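You operate a simulated robot arm through the tools that you are given. There is no shell and no other tool. Be economical: measure what you need, move in short steps, check, and stop when the job is done.

You run a simulated robot arm. Do the job below in one go: nothing can be reset, and whatever is moved stays where it is left.

JOB
Swap the lance nozzle for the one on the washer card.
Fine: the white nozzle goes in the empty hole; lock the collar again. Where these are worked on the way, their far stop is far enough and under half their travel is too little: lance collar.

The check looks at the end state, three seconds after you hand in, the way a careful person would. Anything else that was tipped, shoved, dropped, spilled or broken makes it a failure.

ROBOT AND FRAMES
A 7-joint arm with a two-finger parallel gripper on a trunk, on a base that drives. Base frame: it is fixed to the floor where the robot stands at the start and does not move with it; the origin is under the middle of the robot, x ahead of it, y to its left, z up. Units: cm, degrees, N and s.
With the tool pointing down near the work surface it reaches from about 30 to 72 cm from the robot's upright axis, wherever it stands. Its first joint turns from -166.0 to 166.0 degrees. Places, roughly: lance collar [90, -30, 100]. Payload 3.43 kg.
Tool frame: the origin (TCP) lies between the finger pads and is the grasp point; the fingertips stand 3.4 cm ahead of it; z points along the fingers, y is the line along which they close. Largest opening 12.8 cm; finger width 2.4, thickness 1.2; the body of the gripper, 4.8 by 13 cm, starts 9.6 cm behind the TCP.
Orientation is that of the tool frame in the base frame, as a unit quaternion [x, y, z, w]. With the fingers straight down and closing along the base's y, the tool's x points along the base's -x, its y along +y and its z along -z.

CONTROLS
- The arm moves only by the tool arm_command. Its argument "moves" is text: rows parted by semicolons, each of 7 numbers parted by spaces: the gripper command, from -1 (shut) to 1 (fully open), values between in proportion, then the shift along the tool's x, y, z in cm, then the turn, a rotation vector about the tool's x, y, z in rad. In form: hand x y z rx ry rz; .... A call has 1 to 10 rows; each row is the pose to reach, as a shift and turn from the pose commanded when the call began, along the tool's axes at that moment. A row lasts 0.2 s, in which the tool goes at most 5 cm and 8.6 degrees; a call with a longer step from one row to the next is refused whole, and so is a gripper value outside its range. A pose out of reach is approached as far as the arm can. The call stops where the force on the tool passes 40 N (or 10 N more than at its start, if that is more) or the arm is blocked; 0.2 s more then pass. Each finger travels about 10.8 cm/s and halts on what it meets, pressing with about 40 N; the grip force reading is that of the motor and also rises with nothing between the fingers. The clock runs only during rows and for 0.2 s after the last one: add rows that repeat a pose to give the fingers time. The reply holds the time, the measured pose of the TCP, the force on the tool along the base axes, the opening and the grip force, in the units named above and with some noise, with the torque about the TCP (base axes, N m) and any sound that the robot's microphone picked up.
- Cameras (640 x 400 px; columns grow to the right, rows downward): "scene" is now at [-0.77, 9.55, 146.84]; the picture's right is [-0.49, -0.87, 0.00], its down [-0.31, 0.17, -0.94] and it looks along [0.82, -0.46, -0.35] (base axes); focal length 257 px, centre (320, 200). "wrist" rides on the gripper at [7.6, -1.1, -16] in the tool frame; the picture's right is [0.15, 0.99, 0.00], its down [-0.88, 0.13, -0.46] and it looks along [-0.45, 0.07, 0.89] (tool axes); focal length 234 px, centre (320, 200). There is no depth. A picture from a camera that has moved, and an enlarged one, comes with that camera's place and axes in the base frame and with its lens.
- camera(camera): a new picture of that camera. No time passes.
- slide_trunk(by): slides the trunk up (or, below 0, down) by that many cm; the arm and the scene camera ride with it, the base frame stays. It gives what a move gives, with no picture.
- base_move(legs): drives the robot by 1 to 6 legs, each [ahead, left, turn to the left] in cm, cm and degrees, along the robot's own axes; the way and the turn of a leg run together, so that a leg with both is an arc; at most 150 cm and 180 degrees a leg. The arm and the cameras ride along, it lands a little off, and it stops where it bumps. It gives what a move gives.
- turn_head(pan, tilt): turns the head with the scene camera to pan (to the left, within 86 degrees either way) and tilt (down, from -29 to 69), counted from straight ahead of the robot. It gives what a move gives.
- enlarge(camera, box): a new picture of the part [left, top, right, bottom] of that camera's present view, enlarged. No time passes.
- hand_in(): hands the job in; it is judged then, once.

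Go step by step. Nothing tells you exact positions but the pictures and the camera data: compare them with the known pose of the tool, close in by small moves and look again before you grip or let go. The budget is 120 turns and 78 pictures, counting those below and the enlarged ones. Unless the task says otherwise, let go and move clear before handing in, and close with one line.

The tools are called after ">>>" as a command line: name --argument value ..., lists and objects as JSON in quotes. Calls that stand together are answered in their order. arm_command: Moves the arm, as the interface text tells. Its arguments: {"type":"object","properties":{"moves":{"type":"string"}},"required":["moves"]} The other tools are called the same way: slide_trunk (by) slides the trunk up or down; base_move (legs) drives the base; turn_head (pan, tilt) turns the head that bears the scene camera; camera (camera) takes a picture; enlarge (camera, box) takes an enlarged picture of a part of a camera's view; hand_in () hands the job in.

At the start:

```text
time: 0.0
eef_pos: [46.81, -16.03, 133.06]
ee_rot: [0.0, 1.0, 0.0, -0.001]
contact_force: [-0.4, 0.0, -0.2]
wrist_torque: [-0.02, 0.01, -0.01]
opening: 12.82
finger_force: 0.1
trunk travel left (down, up): [-15.0, 17.4]
robot x, y, heading: [-0.34, 0.41, 0.1]
head pan, tilt: [-29.1, 20.5]
```

scene: 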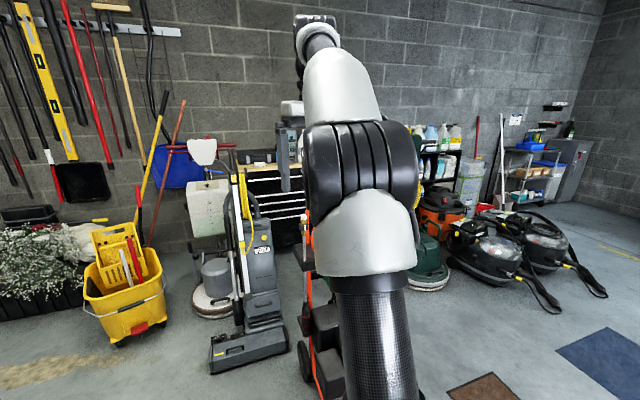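
wrist: 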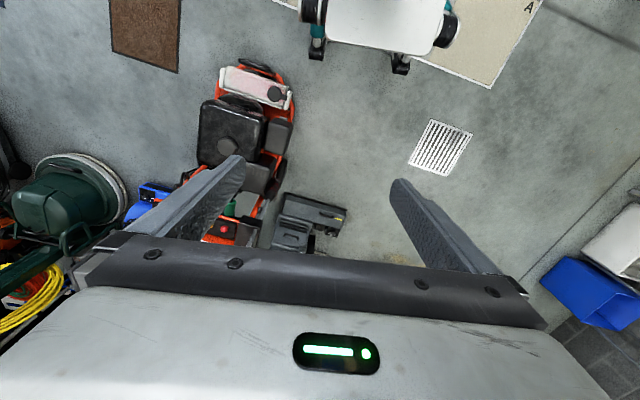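

I see the workshop, with the arm blocking the scene camera's view of the washer. I'll swing the arm left so that the collar area comes into view.

>>> arm_command --moves "1 0 4.5 0 0 0 0;1 0 9 0 0 0 0;1 0 13.5 0 0 0 0;1 0 18 0 0 0 0;1 0 22.5 0 0 0 0;1 0 27 0 0 0 0;1 0 31.5 0 0 0 0;1 0 36 0 0 0 0;1 0 40 0 0 0 0;1 0 44 0 0 0 0"

>>> camera --camera "scene"

```text
time: 2.2
eef_pos: [45.38, 22.55, 132.35]
ee_rot: [0.002, 1.0, 0.002, -0.004]
contact_force: [0.3, 1.0, 0.1]
wrist_torque: [-0.09, -0.06, 0.02]
opening: 12.79
finger_force: 0.1
out of reach, approached as far as the arm can: row 9, 10
trunk travel left (down, up): [-15.0, 17.4]
robot x, y, heading: [0.04, 0.14, 0.1]
head pan, tilt: [-29.1, 20.5]
```

```text
75 pictures are left
camera scene: at [-0.82, 9.56, 146.84], right [-0.49, -0.87, 0.0], down [-0.31, 0.17, -0.94], along [0.82, -0.46, -0.35], focal length 257 px, centre (320, 200)
```

scene: 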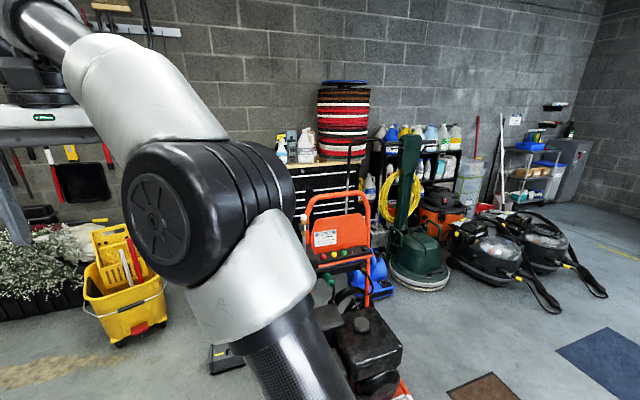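

>>> enlarge --camera "scene" --box '[270, 170, 430, 270]'

>>> enlarge --camera "scene" --box '[290, 225, 430, 400]'

```text
4.00 times, centred on (350, 220) of scene
camera zoom: at [-0.82, 9.56, 146.84], right [-0.49, -0.87, 0.0], down [-0.31, 0.17, -0.94], along [0.82, -0.46, -0.35], focal length 1027 px, centre (200, 120)
```

zoom: 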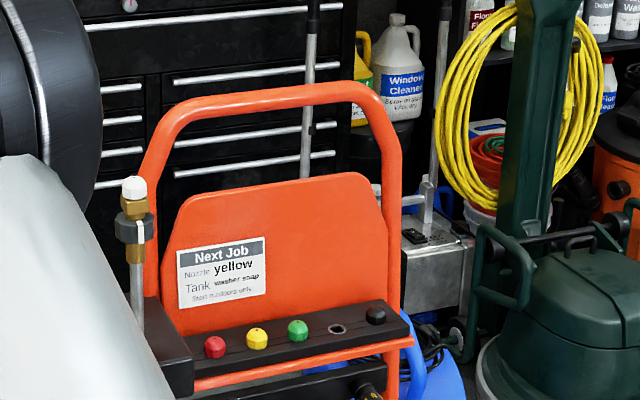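

```text
2.29 times, centred on (360, 312) of scene
camera zoom: at [-0.82, 9.56, 146.84], right [-0.49, -0.87, 0.0], down [-0.31, 0.17, -0.94], along [0.82, -0.46, -0.35], focal length 587 px, centre (229, -57)
```

zoom: 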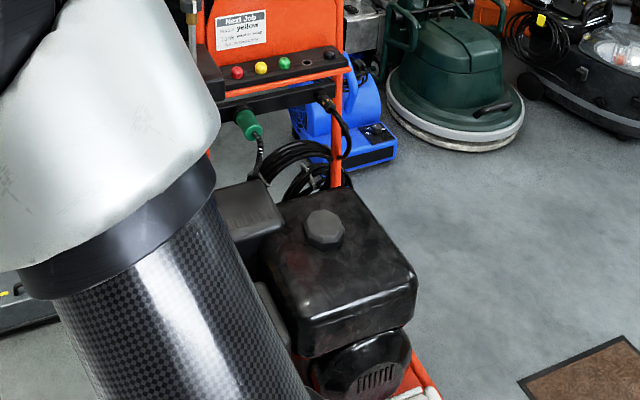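

The card asks for the yellow nozzle. The white nozzle sits on top of the upright lance, with a dark collar on the brass below it, and the rack runs red, yellow, green, empty, black. I'll drive alongside the washer on its left to get within reach.

>>> base_move --legs '[[0, 9, 0], [50, 0, 0]]'

>>> turn_head --pan -62 --tilt 35

>>> camera --camera "scene"

```text
time: 6.3
eef_pos: [95.54, 31.43, 132.4]
ee_rot: [0.001, 1.0, 0.002, -0.005]
contact_force: [-0.2, -0.4, -0.4]
wrist_torque: [0.0, -0.03, 0.04]
opening: 12.81
finger_force: 0.0
trunk travel left (down, up): [-15.0, 17.4]
robot x, y, heading: [50.18, 8.62, -0.4]
head pan, tilt: [-29.1, 20.5]
```

```text
time: 7.3
eef_pos: [95.58, 31.48, 132.25]
ee_rot: [0.002, 1.0, 0.003, -0.006]
contact_force: [0.5, -0.5, 0.4]
wrist_torque: [0.02, -0.03, -0.02]
opening: 12.82
finger_force: 0.0
trunk travel left (down, up): [-15.0, 17.4]
robot x, y, heading: [50.08, 8.84, 0.1]
head pan, tilt: [-62.0, 35.0]
```

```text
72 pictures are left
camera scene: at [45.37, 15.23, 144.54], right [-0.88, -0.47, 0.0], down [-0.27, 0.51, -0.82], along [0.38, -0.72, -0.57], focal length 257 px, centre (320, 200)
```

scene: 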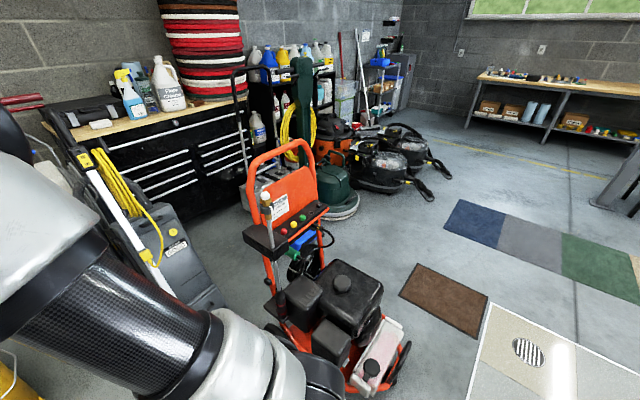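

>>> enlarge --camera "scene" --box '[230, 180, 350, 255]'

```text
5.33 times, centred on (290, 218) of scene
camera zoom: at [45.37, 15.23, 144.54], right [-0.88, -0.47, 0.0], down [-0.27, 0.51, -0.82], along [0.38, -0.72, -0.57], focal length 1369 px, centre (480, 107)
```

zoom: 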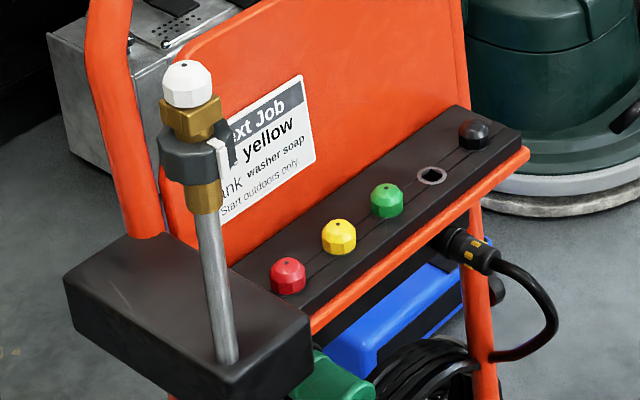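

Triangulating gives the white nozzle at about (89.4, -33.1, 102), the yellow at (92.9, -51.2, 75.7) and the empty hole at (90.8, -62.2, 75). I need to stand closer, so next I'll check the gap between my base and the washer.

>>> turn_head --pan -75 --tilt 69

>>> camera --camera "scene"

>>> camera --camera "wrist"

```text
time: 8.2
eef_pos: [95.57, 31.39, 132.22]
ee_rot: [0.002, 1.0, 0.002, -0.005]
contact_force: [-0.5, 0.4, 0.6]
wrist_torque: [0.02, -0.02, -0.01]
opening: 12.79
finger_force: 0.1
trunk travel left (down, up): [-15.0, 17.4]
robot x, y, heading: [49.93, 8.92, 0.0]
head pan, tilt: [-75.0, 68.8]
```

```text
70 pictures are left
camera scene: at [42.68, 17.6, 140.17], right [-0.97, -0.26, 0.0], down [-0.24, 0.9, -0.36], along [0.09, -0.35, -0.93], focal length 257 px, centre (320, 200)
```

scene: 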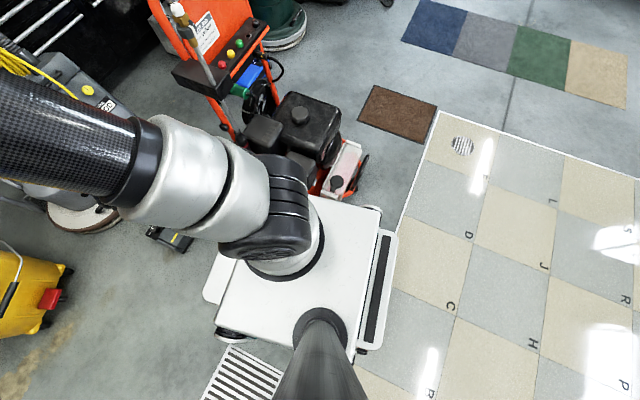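

```text
69 pictures are left
camera wrist: at [88.1, 30.29, 148.43], right [-0.14, 0.99, 0.01], down [0.89, 0.12, 0.45], along [0.44, 0.07, -0.89], focal length 234 px, centre (320, 200)
```

wrist: 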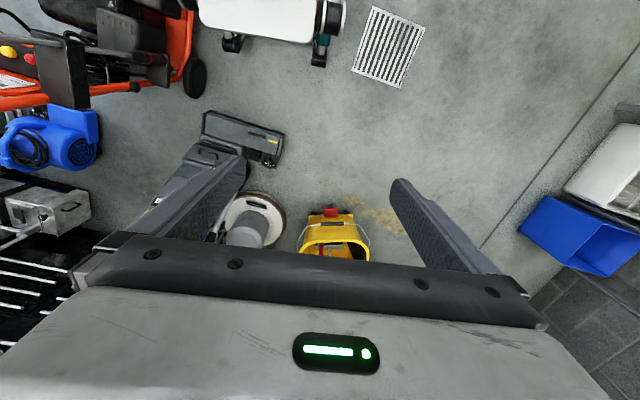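

The washer's left wheel edge is near y = -27 and my base edge near y = -21, so there is only a little sideways room. A black scrubber stands ahead at about x = 109. I'll pull the arm back, then drive ahead 25 cm and check again.

>>> arm_command --moves "1 5 0 0 0 0 0;1 10 0 0 0 0 0"

>>> base_move --legs '[[24, 0, 0]]'

>>> turn_head --pan -60 --tilt 69

>>> camera --camera "scene"

>>> camera --camera "wrist"

```text
time: 8.8
eef_pos: [85.48, 31.36, 132.57]
ee_rot: [0.001, 1.0, 0.003, -0.006]
contact_force: [0.3, -1.0, 0.2]
wrist_torque: [-0.05, 0.02, 0.02]
opening: 12.82
finger_force: 0.0
trunk travel left (down, up): [-15.0, 17.4]
robot x, y, heading: [50.44, 8.83, -0.3]
head pan, tilt: [-75.0, 68.8]
```

```text
time: 10.6
eef_pos: [109.4, 31.15, 132.44]
ee_rot: [0.004, 1.0, 0.003, -0.005]
contact_force: [-0.1, -0.3, 0.5]
wrist_torque: [0.01, 0.01, -0.01]
opening: 12.79
finger_force: 0.0
trunk travel left (down, up): [-15.0, 17.4]
robot x, y, heading: [73.84, 8.75, -0.1]
head pan, tilt: [-75.0, 68.8]
```

```text
time: 11.4
eef_pos: [109.4, 31.23, 132.3]
ee_rot: [0.005, 1.0, 0.002, -0.007]
contact_force: [0.3, 0.0, 0.8]
wrist_torque: [-0.01, 0.02, 0.04]
opening: 12.75
finger_force: 0.1
trunk travel left (down, up): [-15.0, 17.4]
robot x, y, heading: [73.93, 8.85, -0.2]
head pan, tilt: [-60.0, 68.8]
```

```text
68 pictures are left
camera scene: at [67.08, 17.78, 140.17], right [-0.93, -0.38, 0.0], down [-0.35, 0.86, -0.36], along [0.14, -0.34, -0.93], focal length 257 px, centre (320, 200)
```

scene: 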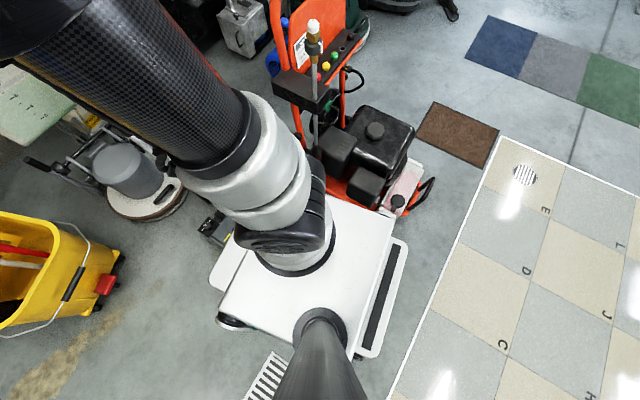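

```text
67 pictures are left
camera wrist: at [102.1, 30.14, 148.46], right [-0.14, 0.99, 0.0], down [0.89, 0.12, 0.44], along [0.44, 0.07, -0.9], focal length 234 px, centre (320, 200)
```

wrist: 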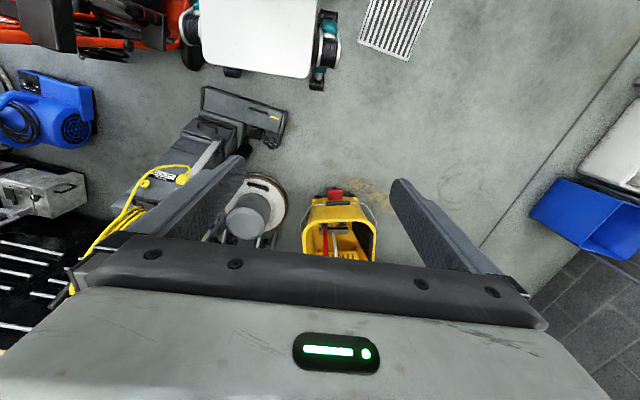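

There is about 8 cm free both at the front and on the washer side. I'll shift 5 cm right, then bring the arm around toward the lance.

>>> base_move --legs '[[1, -5, 0]]'

>>> arm_command --moves "1 0 -4.5 0 0 0 0;1 0 -9 0 0 0 0;1 0 -13.5 0 0 0 0;1 0 -18 0 0 0 0;1 0 -22.5 0 0 0 0;1 0 -27 0 0 0 0;1 0 -31.5 0 0 0 0;1 0 -36 0 0 0 0;1 0 -40 0 0 0 0;1 0 -44 0 0 0 0"

```text
time: 12.6
eef_pos: [110.4, 26.16, 132.32]
ee_rot: [0.004, 1.0, 0.003, -0.007]
contact_force: [-0.1, -0.5, 1.3]
wrist_torque: [0.0, 0.02, 0.0]
opening: 12.79
finger_force: 0.0
trunk travel left (down, up): [-15.0, 17.4]
robot x, y, heading: [74.46, 4.25, -0.2]
head pan, tilt: [-60.0, 68.8]
```

```text
time: 14.8
eef_pos: [110.24, -17.81, 132.3]
ee_rot: [0.002, 1.0, 0.001, -0.007]
contact_force: [0.0, 0.5, 0.1]
wrist_torque: [-0.03, 0.02, 0.01]
opening: 12.8
finger_force: 0.1
trunk travel left (down, up): [-15.0, 17.4]
robot x, y, heading: [74.95, 4.09, -0.2]
head pan, tilt: [-60.0, 68.8]
```

I'll bring the hand above and slightly behind the lance to look at the collar with the wrist camera.

>>> arm_command --moves "1 3 -3 2 0 0 0;1 6 -6 4 0 0 0;1 8 -9 6 0 0 0;1 10 -12 8 0 0 0;1 12 -15 8 0 0 0;1 12 -15 8 0 0 0"

>>> camera --camera "wrist"

>>> turn_head --pan -68 --tilt 45

>>> camera --camera "scene"

```text
time: 16.1
eef_pos: [97.78, -32.84, 124.29]
ee_rot: [0.004, 1.0, 0.001, -0.006]
contact_force: [0.0, -0.3, -0.3]
wrist_torque: [0.02, -0.03, 0.01]
opening: 12.79
finger_force: 0.1
trunk travel left (down, up): [-15.0, 17.4]
robot x, y, heading: [74.94, 3.79, -0.0]
head pan, tilt: [-60.0, 68.8]
```

```text
66 pictures are left
camera wrist: at [90.43, -33.79, 140.49], right [-0.14, 0.99, 0.01], down [0.89, 0.12, 0.44], along [0.44, 0.07, -0.9], focal length 234 px, centre (320, 200)
```

wrist: 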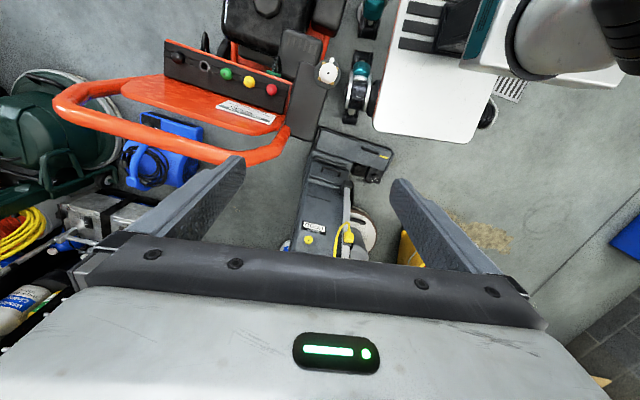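

```text
time: 17.0
eef_pos: [97.93, -32.71, 124.27]
ee_rot: [0.004, 1.0, 0.002, -0.007]
contact_force: [0.2, 0.1, 0.2]
wrist_torque: [-0.01, 0.0, -0.02]
opening: 12.79
finger_force: 0.0
trunk travel left (down, up): [-15.0, 17.4]
robot x, y, heading: [74.72, 3.94, 0.0]
head pan, tilt: [-68.0, 45.0]
```

```text
65 pictures are left
camera scene: at [68.97, 10.42, 143.05], right [-0.93, -0.37, 0.0], down [-0.26, 0.66, -0.71], along [0.26, -0.66, -0.71], focal length 257 px, centre (320, 200)
```

scene: 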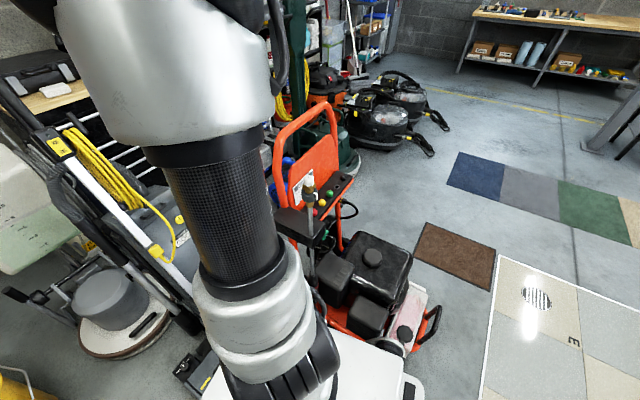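

>>> enlarge --camera "scene" --box '[280, 165, 344, 205]'

>>> enlarge --camera "wrist" --box '[288, 45, 368, 95]'

```text
10.00 times, centred on (312, 185) of scene
camera zoom: at [68.97, 10.42, 143.05], right [-0.93, -0.37, 0.0], down [-0.26, 0.66, -0.71], along [0.26, -0.66, -0.71], focal length 2567 px, centre (400, 350)
```

zoom: 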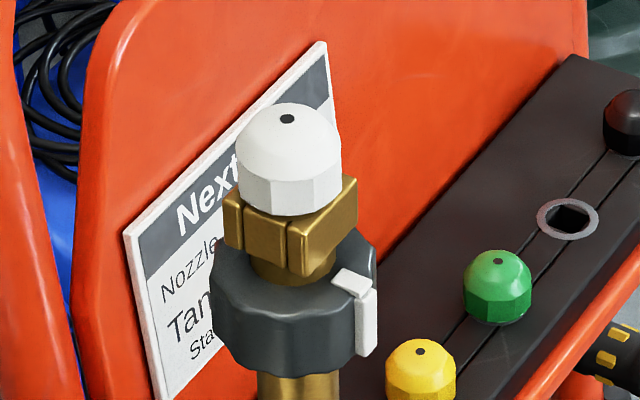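

```text
8.00 times, centred on (328, 70) of wrist
camera zoom: at [90.47, -33.75, 140.51], right [-0.14, 0.99, 0.01], down [0.89, 0.12, 0.44], along [0.44, 0.07, -0.9], focal length 1873 px, centre (256, 1240)
```

zoom: 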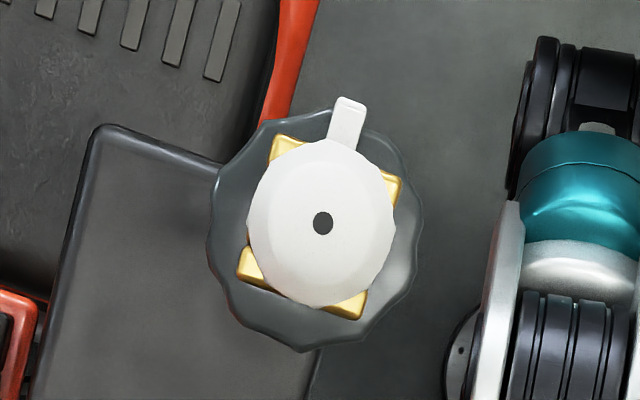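

The collar is a scalloped ring with a white lug, so it turns. It is about 4.3 cm across and centred near (88.9, -32.6, 97), with the nozzle top near z = 103.5. I'll go above the lance with the fingers part open.

>>> arm_command --moves "0.2 4.5 0 0 0 0 0;0.2 9 0 0 0 0 0;0.2 9 0 4 0 0 0;0.2 9 0 8 0 0 0;0.2 9 0 12 0 0 0;0.2 9 0 12 0 0 0"

>>> enlarge --camera "scene" --box '[256, 130, 368, 200]'

>>> camera --camera "wrist"

```text
time: 18.4
eef_pos: [88.84, -32.59, 112.57]
ee_rot: [0.003, 1.0, 0.003, -0.007]
contact_force: [0.0, 0.3, 0.0]
wrist_torque: [0.02, 0.03, 0.0]
opening: 7.69
finger_force: 0.2
trunk travel left (down, up): [-15.0, 17.4]
robot x, y, heading: [74.58, 3.88, -0.4]
head pan, tilt: [-68.0, 45.0]
```

```text
5.71 times, centred on (312, 165) of scene
camera zoom: at [68.97, 10.41, 143.05], right [-0.93, -0.37, 0.0], down [-0.26, 0.66, -0.71], along [0.26, -0.66, -0.71], focal length 1467 px, centre (366, 400)
```

zoom: 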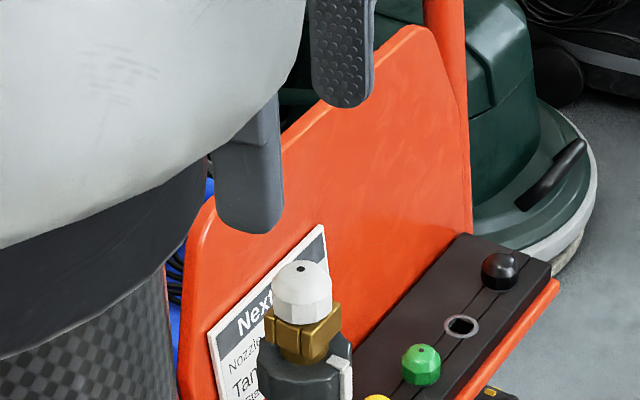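

```text
61 pictures are left
camera wrist: at [81.4, -33.6, 128.63], right [-0.14, 0.99, 0.0], down [0.89, 0.12, 0.44], along [0.44, 0.07, -0.9], focal length 234 px, centre (320, 200)
```

wrist: 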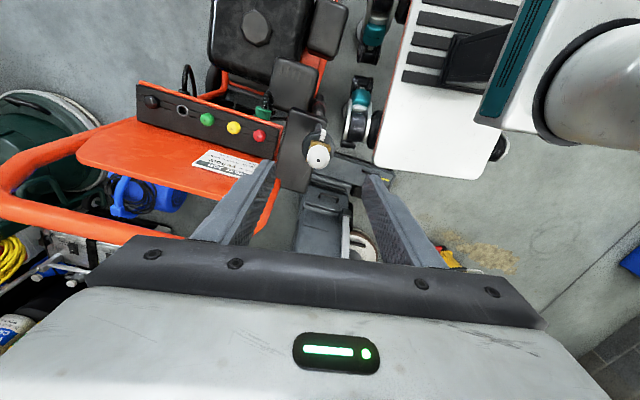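

>>> enlarge --camera "wrist" --box '[256, 120, 384, 200]'

```text
5.00 times, centred on (320, 160) of wrist
camera zoom: at [81.4, -33.6, 128.63], right [-0.14, 0.99, 0.0], down [0.89, 0.12, 0.44], along [0.44, 0.07, -0.9], focal length 1171 px, centre (320, 400)
```

zoom: 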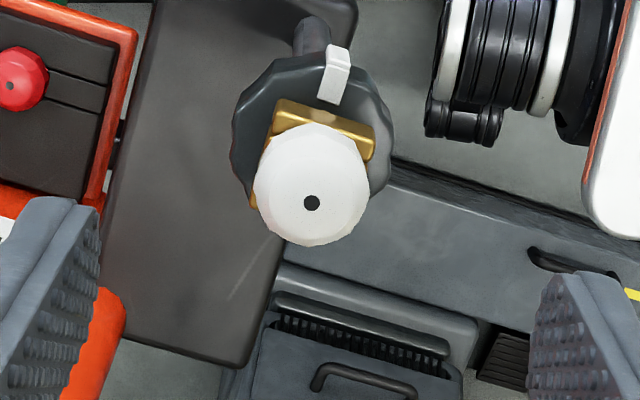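

The lance axis is confirmed at (88.9, -32.5), so I'll descend straddling the collar and grip it.

>>> arm_command --moves "0.2 0 0 4 0 0 0;0.2 0 0 8 0 0 0;0.2 0 0 12 0 0 0;0.2 0 0 15.3 0 0 0;0.2 0 0 15.3 0 0 0"

>>> enlarge --camera "scene" --box '[264, 155, 360, 215]'

>>> enlarge --camera "wrist" --box '[216, 120, 424, 250]'

```text
time: 19.6
eef_pos: [88.64, -32.55, 97.05]
ee_rot: [0.004, 1.0, 0.002, -0.007]
contact_force: [0.0, -0.9, 0.8]
wrist_torque: [-0.01, 0.05, 0.04]
opening: 7.66
finger_force: 0.1
trunk travel left (down, up): [-15.0, 17.4]
robot x, y, heading: [74.9, 3.71, -0.2]
head pan, tilt: [-68.0, 45.0]
```

```text
6.67 times, centred on (312, 185) of scene
camera zoom: at [68.97, 10.41, 143.05], right [-0.93, -0.37, 0.0], down [-0.26, 0.66, -0.71], along [0.26, -0.66, -0.71], focal length 1711 px, centre (373, 300)
```

zoom: 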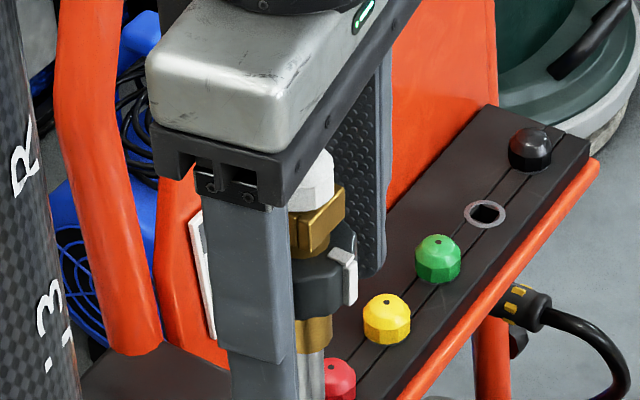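

```text
3.08 times, centred on (320, 185) of wrist
camera zoom: at [81.18, -33.56, 113.19], right [-0.14, 0.99, 0.01], down [0.89, 0.12, 0.44], along [0.44, 0.07, -0.9], focal length 720 px, centre (320, 246)
```

zoom: 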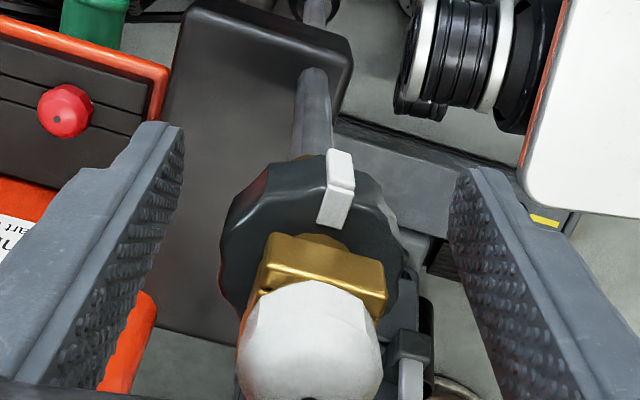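

The fingers straddle the collar, so I'll close on it now.

>>> arm_command --moves "-0.1 0 0 0 0 0 0;-0.35 0 0 0 0 0 0;-0.5 0 0 0 0 0 0;-0.5 0 0 0 0 0 0"

```text
time: 20.6
eef_pos: [88.55, -32.75, 97.08]
ee_rot: [0.003, 1.0, 0.001, -0.006]
contact_force: [0.5, -10.2, 0.4]
wrist_torque: [-0.47, 0.03, -0.01]
opening: 4.12
finger_force: 44.8
trunk travel left (down, up): [-15.0, 17.4]
robot x, y, heading: [74.88, 3.81, -0.2]
head pan, tilt: [-68.0, 45.0]
```

Gripped at 4.1 cm. I'll ease the small sideways load, then try a counter-clockwise turn as seen from above.

>>> arm_command --moves "-0.6 0.1 -0.3 0 0 0 0;-0.6 -0.3 -0.3 0 0 0 0;-0.6 -0.3 -0.3 0 0 0 -0.1;-0.6 -0.3 -0.3 0 0 0 -0.2;-0.6 -0.3 -0.3 0 0 0 -0.3;-0.6 -0.3 -0.3 0 0 0 -0.3"

>>> enlarge --camera "wrist" --box '[216, 120, 424, 250]'

```text
time: 22.0
eef_pos: [88.76, -32.89, 97.09]
ee_rot: [-0.147, 0.989, 0.003, -0.006]
contact_force: [-8.2, 2.6, -6.2]
wrist_torque: [-0.32, 1.14, 0.02]
opening: 4.14
finger_force: 44.7
trunk travel left (down, up): [-15.0, 17.4]
robot x, y, heading: [74.66, 3.79, -0.1]
head pan, tilt: [-68.0, 45.0]
```

```text
3.08 times, centred on (320, 185) of wrist
camera zoom: at [82.04, -36.09, 113.25], right [-0.43, 0.9, 0.01], down [0.81, 0.38, 0.45], along [0.4, 0.2, -0.89], focal length 720 px, centre (320, 246)
```

zoom: 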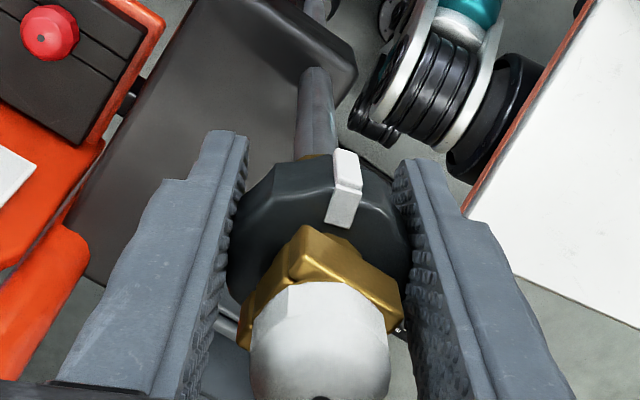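

The collar turns with the hand while the brass and nozzle stay still, so the direction is right. I'll continue toward the stop.

>>> arm_command --moves "-0.6 0.2 0 0 0 0 -0.13;-0.6 0.2 0 0 0 0 -0.26;-0.6 0.2 0 0 0 0 -0.39;-0.6 0.2 0 0 0 0 -0.52;-0.6 0.2 0 0 0 0 -0.65;-0.6 0.2 0 0 0 0 -0.78;-0.6 0.2 0 0 0 0 -0.78"

>>> enlarge --camera "wrist" --box '[216, 120, 424, 250]'

```text
time: 23.6
eef_pos: [88.64, -32.93, 97.17]
ee_rot: [-0.513, 0.859, 0.004, -0.005]
contact_force: [5.1, -6.1, -10.9]
wrist_torque: [-0.94, 0.41, -0.07]
opening: 4.12
finger_force: 45.1
trunk travel left (down, up): [-15.0, 17.4]
robot x, y, heading: [74.54, 3.97, -0.3]
head pan, tilt: [-68.0, 45.0]
```

```text
3.08 times, centred on (320, 185) of wrist
camera zoom: at [86.28, -40.16, 113.21], right [-0.94, 0.34, 0.01], down [0.31, 0.84, 0.45], along [0.14, 0.43, -0.89], focal length 720 px, centre (320, 246)
```

zoom: 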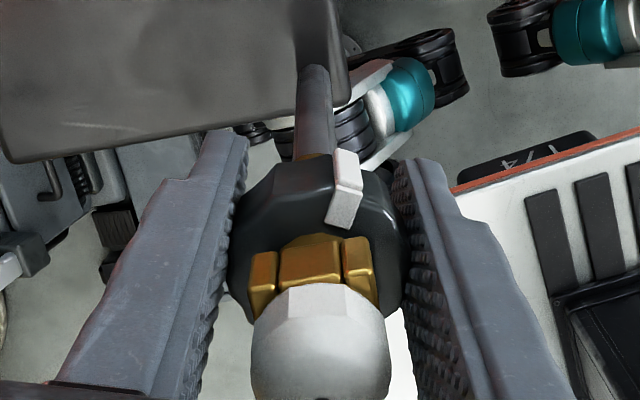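

>>> arm_command --moves "-0.6 0 0 0.1 0 0 -0.13;-0.6 0 0 0.1 0 0 -0.26;-0.6 0 0 0.1 0 0 -0.39;-0.6 0 0 0.1 0 0 -0.52;-0.6 0 0 0.1 0 0 -0.6;-0.6 0 0 0.1 0 0 -0.6"

>>> enlarge --camera "wrist" --box '[216, 120, 424, 250]'

```text
time: 25.0
eef_pos: [88.65, -32.85, 97.09]
ee_rot: [0.743, -0.669, -0.006, 0.004]
contact_force: [5.9, -0.2, 5.8]
wrist_torque: [0.43, -0.17, -0.34]
opening: 4.12
finger_force: 44.4
trunk travel left (down, up): [-15.0, 17.4]
robot x, y, heading: [74.79, 4.01, -0.2]
head pan, tilt: [-68.0, 45.0]
```

```text
3.08 times, centred on (320, 185) of wrist
camera zoom: at [90.78, -40.25, 113.05], right [-0.97, -0.25, 0.01], down [-0.21, 0.86, 0.46], along [-0.13, 0.45, -0.89], focal length 720 px, centre (320, 246)
```

zoom: 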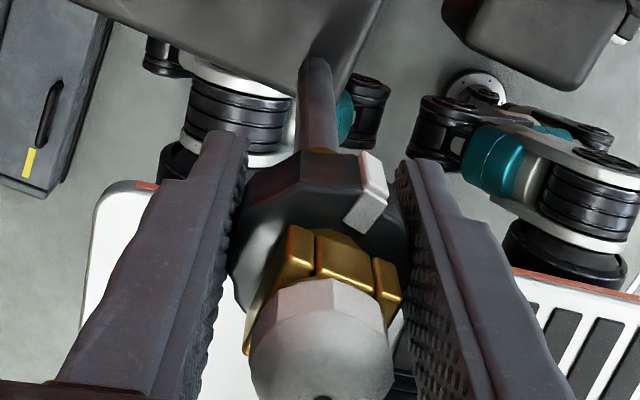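

The collar turned about 90° and then slipped slightly in the pads with the torque up, so it is at its far stop and unlocked. I'll release, rise and turn the hand back.

>>> arm_command --moves "0 0 0 0 0 0 0;0.2 0 0 0 0 0 0;0.2 0 0 0 0 0 0;0.2 0 0 -5 0 0 0;0.2 0 0 -10 0 0 0;0.2 0 0 -14 0 0 0"

>>> arm_command --moves "0 0 0 0 0 0 0.14;0 0 0 0 0 0 0.28;0 0 0 0 0 0 0.42;0 0 0 0 0 0 0.56;0 0 0 0 0 0 0.7;0 0 0 0 0 0 0.84;0 0 0 0 0 0 0.98;0 0 0 0 0 0 1.12;0 0 0 0 0 0 1.26;0 0 0 0 0 0 1.4"

>>> arm_command --moves "0 0 0 0 0 0 0.14;0 0 0 0 0 0 0.28;0 0 0 0 0 0 0.28"

>>> enlarge --camera "wrist" --box '[256, 120, 384, 200]'

>>> enlarge --camera "scene" --box '[264, 160, 360, 220]'

```text
time: 26.4
eef_pos: [88.8, -32.86, 111.12]
ee_rot: [0.743, -0.669, -0.006, 0.003]
contact_force: [-0.9, -0.7, 0.0]
wrist_torque: [-0.01, 0.02, 0.03]
opening: 7.67
finger_force: 0.1
trunk travel left (down, up): [-15.0, 17.4]
robot x, y, heading: [75.31, 3.4, -0.2]
head pan, tilt: [-68.0, 45.0]
```

```text
time: 28.6
eef_pos: [88.82, -32.93, 110.99]
ee_rot: [-0.135, 0.991, 0.003, -0.006]
contact_force: [0.8, 0.7, 0.1]
wrist_torque: [0.02, -0.02, -0.03]
opening: 6.4
finger_force: 0.1
trunk travel left (down, up): [-15.0, 17.4]
robot x, y, heading: [74.85, 3.95, -0.2]
head pan, tilt: [-68.0, 45.0]
```

```text
time: 29.4
eef_pos: [88.94, -33.03, 111.1]
ee_rot: [0.005, 1.0, 0.002, -0.007]
contact_force: [-0.8, -0.6, -0.4]
wrist_torque: [0.02, -0.04, 0.06]
opening: 6.43
finger_force: 0.1
trunk travel left (down, up): [-15.0, 17.4]
robot x, y, heading: [74.6, 3.91, -0.1]
head pan, tilt: [-68.0, 45.0]
```

```text
5.00 times, centred on (320, 160) of wrist
camera zoom: at [81.46, -33.99, 127.21], right [-0.14, 0.99, 0.01], down [0.89, 0.12, 0.44], along [0.44, 0.07, -0.9], focal length 1171 px, centre (320, 400)
```

zoom: 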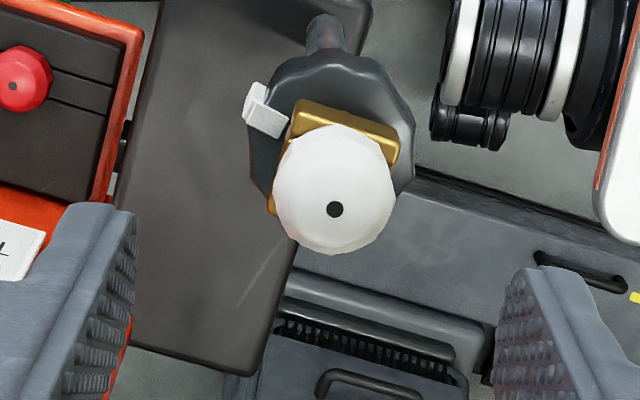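

```text
6.67 times, centred on (312, 190) of scene
camera zoom: at [68.97, 10.42, 143.05], right [-0.93, -0.37, 0.0], down [-0.26, 0.66, -0.71], along [0.26, -0.66, -0.71], focal length 1711 px, centre (373, 267)
```

zoom: 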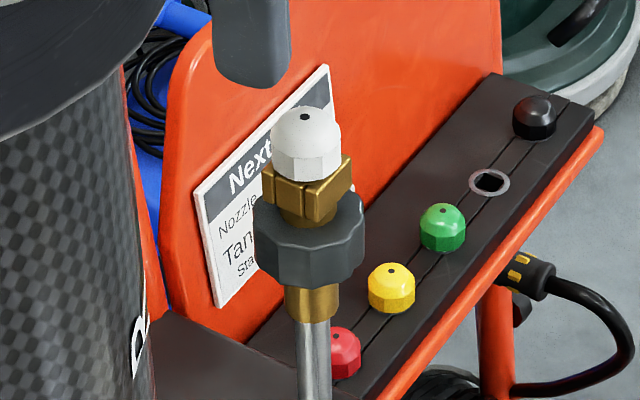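

The collar lug has swung about 80–85°, so it is released. Next I'll grip the white nozzle with the fingertips just above the brass.

>>> arm_command --moves "-0.2 0.15 0.5 2 0 0 0;-0.2 0.15 0.5 4.5 0 0 0;-0.2 0.15 0.5 6.3 0 0 0;-0.2 0.15 0.5 6.3 0 0 0"

>>> enlarge --camera "scene" --box '[280, 160, 344, 200]'

>>> enlarge --camera "wrist" --box '[240, 130, 400, 230]'

```text
time: 30.4
eef_pos: [88.57, -32.44, 104.74]
ee_rot: [0.004, 1.0, 0.001, -0.007]
contact_force: [-0.7, 0.0, -0.2]
wrist_torque: [-0.01, 0.02, 0.01]
opening: 5.14
finger_force: 0.2
trunk travel left (down, up): [-15.0, 17.4]
robot x, y, heading: [74.77, 3.71, -0.3]
head pan, tilt: [-68.0, 45.0]
```

```text
10.00 times, centred on (312, 180) of scene
camera zoom: at [68.97, 10.41, 143.05], right [-0.93, -0.37, 0.0], down [-0.26, 0.66, -0.71], along [0.26, -0.66, -0.71], focal length 2567 px, centre (400, 400)
```

zoom: 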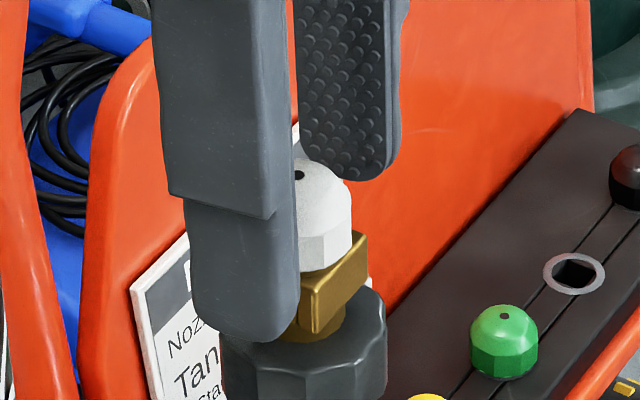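

```text
4.00 times, centred on (320, 180) of wrist
camera zoom: at [81.17, -33.5, 120.94], right [-0.14, 0.99, 0.0], down [0.89, 0.12, 0.44], along [0.44, 0.07, -0.9], focal length 937 px, centre (320, 280)
```

zoom: 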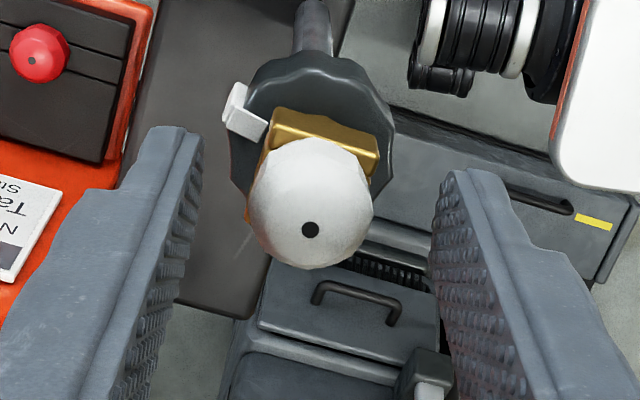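

>>> arm_command --moves "-0.35 0 0 0.15 0 0 0;-0.5 0 0 0.15 0 0 0;-0.65 0 0 0.15 0 0 0;-0.8 0 0 0.15 0 0 0;-0.8 0 0 0.15 0 0 0"

>>> enlarge --camera "scene" --box '[280, 160, 344, 200]'

```text
time: 31.6
eef_pos: [88.51, -32.64, 104.6]
ee_rot: [0.004, 1.0, 0.002, -0.007]
contact_force: [-1.2, -11.3, 0.9]
wrist_torque: [-0.46, 0.0, 0.15]
opening: 2.33
finger_force: 40.2
trunk travel left (down, up): [-15.0, 17.4]
robot x, y, heading: [74.71, 3.87, -0.2]
head pan, tilt: [-68.0, 45.0]
```

```text
10.00 times, centred on (312, 180) of scene
camera zoom: at [68.97, 10.3, 143.06], right [-0.93, -0.37, 0.0], down [-0.26, 0.66, -0.71], along [0.26, -0.66, -0.71], focal length 2567 px, centre (400, 400)
```

zoom: 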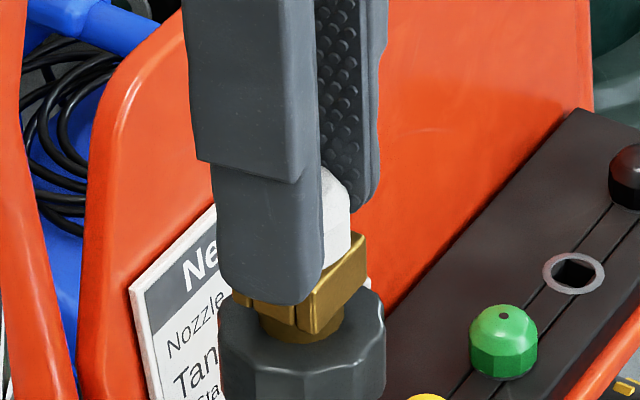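

Gripped at 2.33 cm. I'll relax the sideways load, then lift straight up.

>>> arm_command --moves "-0.8 0 -0.25 0 0 0 0;-0.8 0 -0.25 -0.7 0 0 0;-0.8 0 -0.25 -1.4 0 0 0;-0.8 0 -0.25 -2.5 0 0 0;-0.8 0 -0.25 -4 0 0 0;-0.8 0 -0.25 -6 0 0 0;-0.8 0 -0.25 -8 0 0 0"

>>> enlarge --camera "scene" --box '[264, 140, 360, 200]'

>>> enlarge --camera "wrist" --box '[240, 130, 400, 230]'

```text
time: 33.2
eef_pos: [88.72, -32.75, 112.72]
ee_rot: [0.003, 1.0, 0.002, -0.006]
contact_force: [0.3, 0.6, -0.6]
wrist_torque: [-0.05, 0.0, 0.0]
opening: 2.3
finger_force: 40.0
trunk travel left (down, up): [-15.0, 17.4]
robot x, y, heading: [74.92, 3.52, -0.1]
head pan, tilt: [-68.0, 45.0]
```

```text
6.67 times, centred on (312, 170) of scene
camera zoom: at [68.97, 10.41, 143.05], right [-0.93, -0.37, 0.0], down [-0.26, 0.66, -0.71], along [0.26, -0.66, -0.71], focal length 1711 px, centre (373, 400)
```

zoom: 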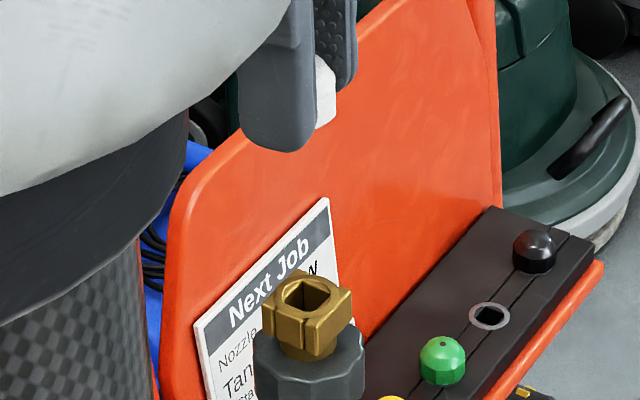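

```text
4.00 times, centred on (320, 180) of wrist
camera zoom: at [81.3, -33.77, 128.8], right [-0.14, 0.99, 0.0], down [0.89, 0.12, 0.44], along [0.44, 0.07, -0.9], focal length 937 px, centre (320, 280)
```

zoom: 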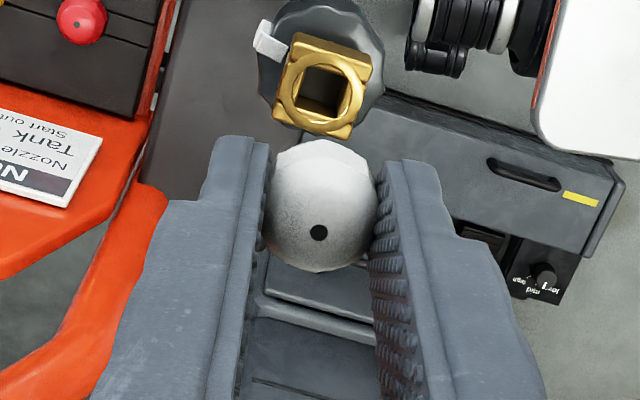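

The white nozzle is out, and the socket is square, so orientation matters. The brass square seems aligned with the washer's axes, as the rack should be. I'll carry the nozzle over toward the empty hole and look.

>>> arm_command --moves "-0.8 0 -4.5 0 0 0 0;-0.8 0 -9 0 0 0 0;-0.8 0 -13.5 1 0 0 0;-0.8 0 -17.5 3 0 0 0;-0.8 0 -21.5 5 0 0 0;-0.8 -1 -24 7 0 0 0;-0.8 -1 -24 9 0 0 0;-0.8 -1 -24 9 0 0 0"

>>> camera --camera "wrist"

>>> camera --camera "scene"

```text
time: 35.0
eef_pos: [89.46, -56.58, 103.43]
ee_rot: [0.004, 1.0, 0.002, -0.006]
contact_force: [0.1, -0.1, -0.1]
wrist_torque: [0.01, 0.0, 0.01]
opening: 2.33
finger_force: 39.8
trunk travel left (down, up): [-15.0, 17.4]
robot x, y, heading: [75.27, 3.76, 0.0]
head pan, tilt: [-68.0, 45.0]
```

```text
47 pictures are left
camera wrist: at [82.01, -57.7, 119.66], right [-0.14, 0.99, 0.01], down [0.89, 0.12, 0.44], along [0.44, 0.07, -0.9], focal length 234 px, centre (320, 200)
```

wrist: 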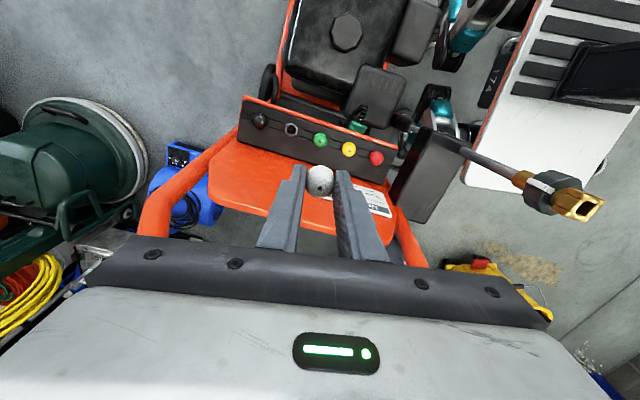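

```text
46 pictures are left
camera scene: at [68.97, 10.42, 143.05], right [-0.93, -0.37, 0.0], down [-0.26, 0.66, -0.71], along [0.26, -0.66, -0.71], focal length 257 px, centre (320, 200)
```

scene: 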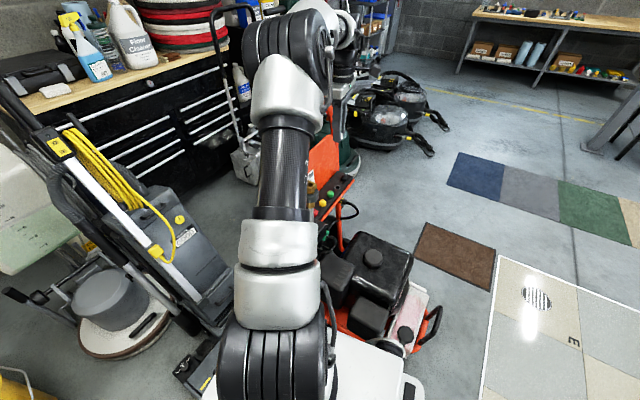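

>>> enlarge --camera "wrist" --box '[250, 100, 394, 190]'

```text
4.44 times, centred on (322, 145) of wrist
camera zoom: at [82.01, -57.7, 119.66], right [-0.14, 0.99, 0.01], down [0.89, 0.12, 0.44], along [0.44, 0.07, -0.9], focal length 1041 px, centre (311, 444)
```

zoom: 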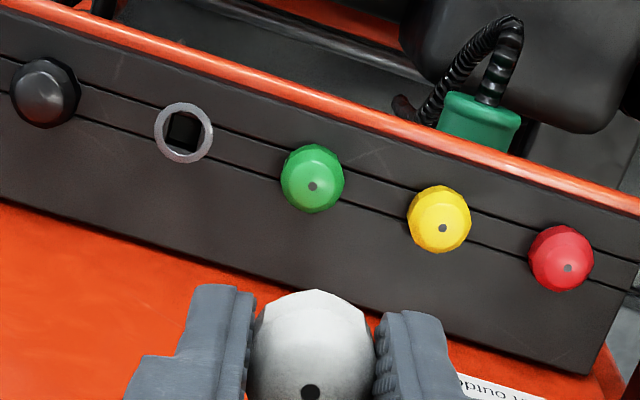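

The square hole is aligned with the rack lines, at the same yaw as the lance socket, so no turn is needed. I put the hole at about (90.1, -61.4, 75.8) and will hover over it and recheck.

>>> arm_command --moves "-0.8 -0.7 -3 2 0 0 0;-0.8 -0.7 -4.9 6 0 0 0;-0.8 -0.7 -4.9 10 0 0 0;-0.8 -0.7 -4.9 14 0 0 0;-0.8 -0.7 -4.9 17 0 0 0;-0.8 -0.7 -4.9 17 0 0 0"

>>> enlarge --camera "wrist" --box '[256, 110, 384, 190]'

>>> enlarge --camera "scene" --box '[280, 140, 376, 200]'

```text
time: 36.4
eef_pos: [89.76, -61.59, 86.43]
ee_rot: [0.004, 1.0, 0.001, -0.007]
contact_force: [-0.1, 0.2, 0.5]
wrist_torque: [-0.02, 0.01, 0.02]
opening: 2.31
finger_force: 40.0
trunk travel left (down, up): [-15.0, 17.4]
robot x, y, heading: [74.46, 3.82, -0.1]
head pan, tilt: [-68.0, 45.0]
```

```text
5.00 times, centred on (320, 150) of wrist
camera zoom: at [82.41, -62.58, 102.51], right [-0.14, 0.99, 0.0], down [0.89, 0.12, 0.44], along [0.44, 0.07, -0.9], focal length 1171 px, centre (320, 450)
```

zoom: 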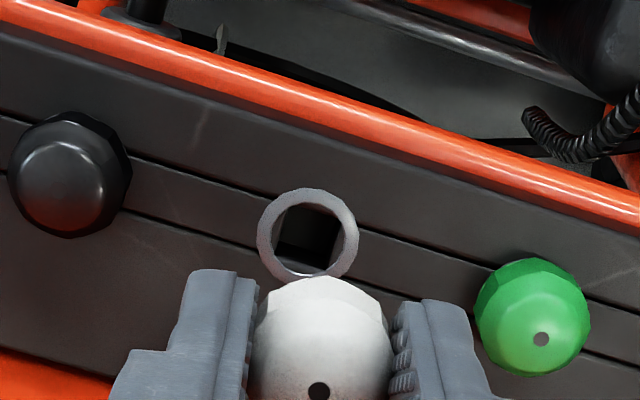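

```text
6.67 times, centred on (328, 170) of scene
camera zoom: at [68.97, 10.41, 143.05], right [-0.93, -0.37, 0.0], down [-0.26, 0.66, -0.71], along [0.26, -0.66, -0.71], focal length 1711 px, centre (267, 400)
```

zoom: 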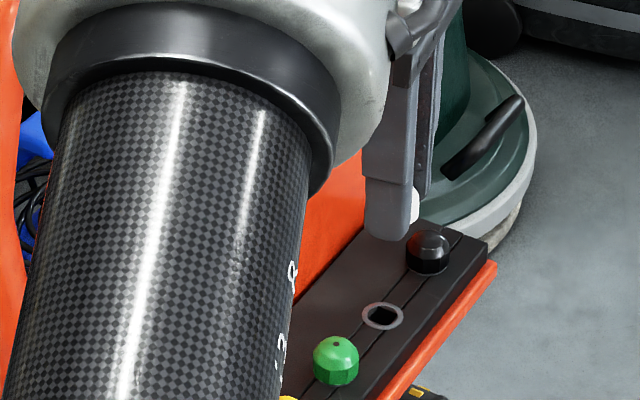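

>>> arm_command --moves "-0.8 -0.3 -0.13 1.5 0 0 0;-0.8 -0.3 -0.13 3.5 0 0 0;-0.8 -0.3 -0.13 3.5 0 0 0"

>>> enlarge --camera "wrist" --box '[256, 110, 384, 190]'

>>> enlarge --camera "scene" --box '[312, 150, 376, 190]'

```text
time: 37.2
eef_pos: [90.13, -61.74, 83.02]
ee_rot: [0.003, 1.0, 0.002, -0.007]
contact_force: [0.5, 0.0, 0.0]
wrist_torque: [0.02, -0.02, 0.02]
opening: 2.31
finger_force: 39.8
trunk travel left (down, up): [-15.0, 17.4]
robot x, y, heading: [75.04, 3.81, -0.2]
head pan, tilt: [-68.0, 45.0]
```

```text
5.00 times, centred on (320, 150) of wrist
camera zoom: at [82.67, -62.76, 99.06], right [-0.14, 0.99, 0.01], down [0.89, 0.12, 0.44], along [0.44, 0.07, -0.9], focal length 1171 px, centre (320, 450)
```

zoom: 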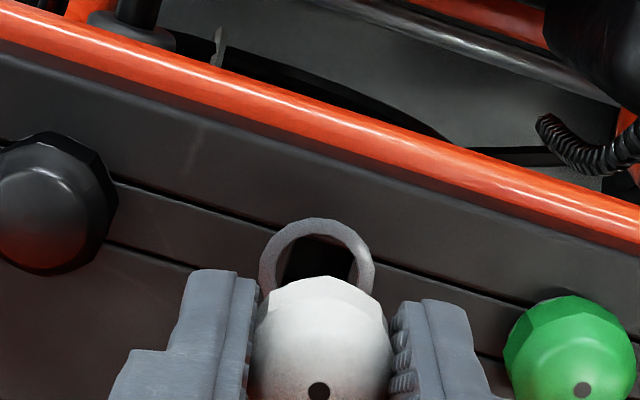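

```text
10.00 times, centred on (344, 170) of scene
camera zoom: at [68.97, 10.41, 143.05], right [-0.93, -0.37, 0.0], down [-0.26, 0.66, -0.71], along [0.26, -0.66, -0.71], focal length 2567 px, centre (80, 500)
```

zoom: 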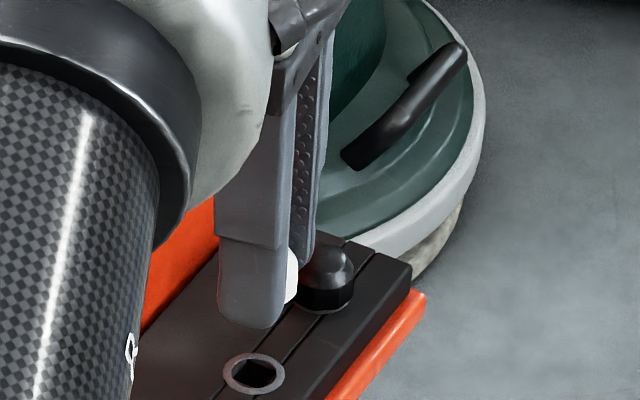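

The nozzle and hole line up to within a millimetre. I'll lower it slowly.

>>> arm_command --moves "-0.8 -0.05 0 0.6 0 0 0;-0.8 -0.05 0 1.2 0 0 0;-0.8 -0.07 0 1.8 0 0 0;-0.8 -0.08 0 2.4 0 0 0;-0.8 -0.1 0 3 0 0 0;-0.8 -0.1 0 3.4 0 0 0;-0.8 -0.1 0 3.4 0 0 0"

>>> enlarge --camera "wrist" --box '[256, 130, 384, 210]'

>>> enlarge --camera "scene" --box '[312, 160, 376, 200]'

```text
time: 38.8
eef_pos: [90.19, -61.59, 79.56]
ee_rot: [0.004, 1.0, 0.002, -0.007]
contact_force: [-0.4, -0.5, 0.0]
wrist_torque: [0.02, 0.01, -0.02]
opening: 2.32
finger_force: 40.6
trunk travel left (down, up): [-15.0, 17.4]
robot x, y, heading: [74.8, 3.8, -0.1]
head pan, tilt: [-68.0, 45.0]
```

```text
5.00 times, centred on (320, 170) of wrist
camera zoom: at [82.79, -62.7, 95.72], right [-0.14, 0.99, 0.0], down [0.89, 0.12, 0.44], along [0.44, 0.07, -0.9], focal length 1171 px, centre (320, 350)
```

zoom: 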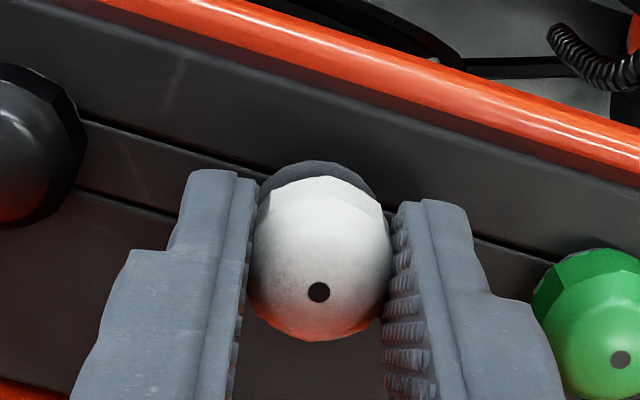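

```text
10.00 times, centred on (344, 180) of scene
camera zoom: at [68.97, 10.41, 143.05], right [-0.93, -0.37, 0.0], down [-0.26, 0.66, -0.71], along [0.26, -0.66, -0.71], focal length 2567 px, centre (80, 400)
```

zoom: 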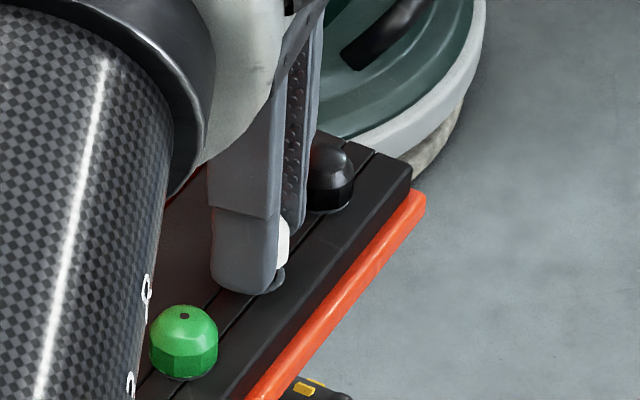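

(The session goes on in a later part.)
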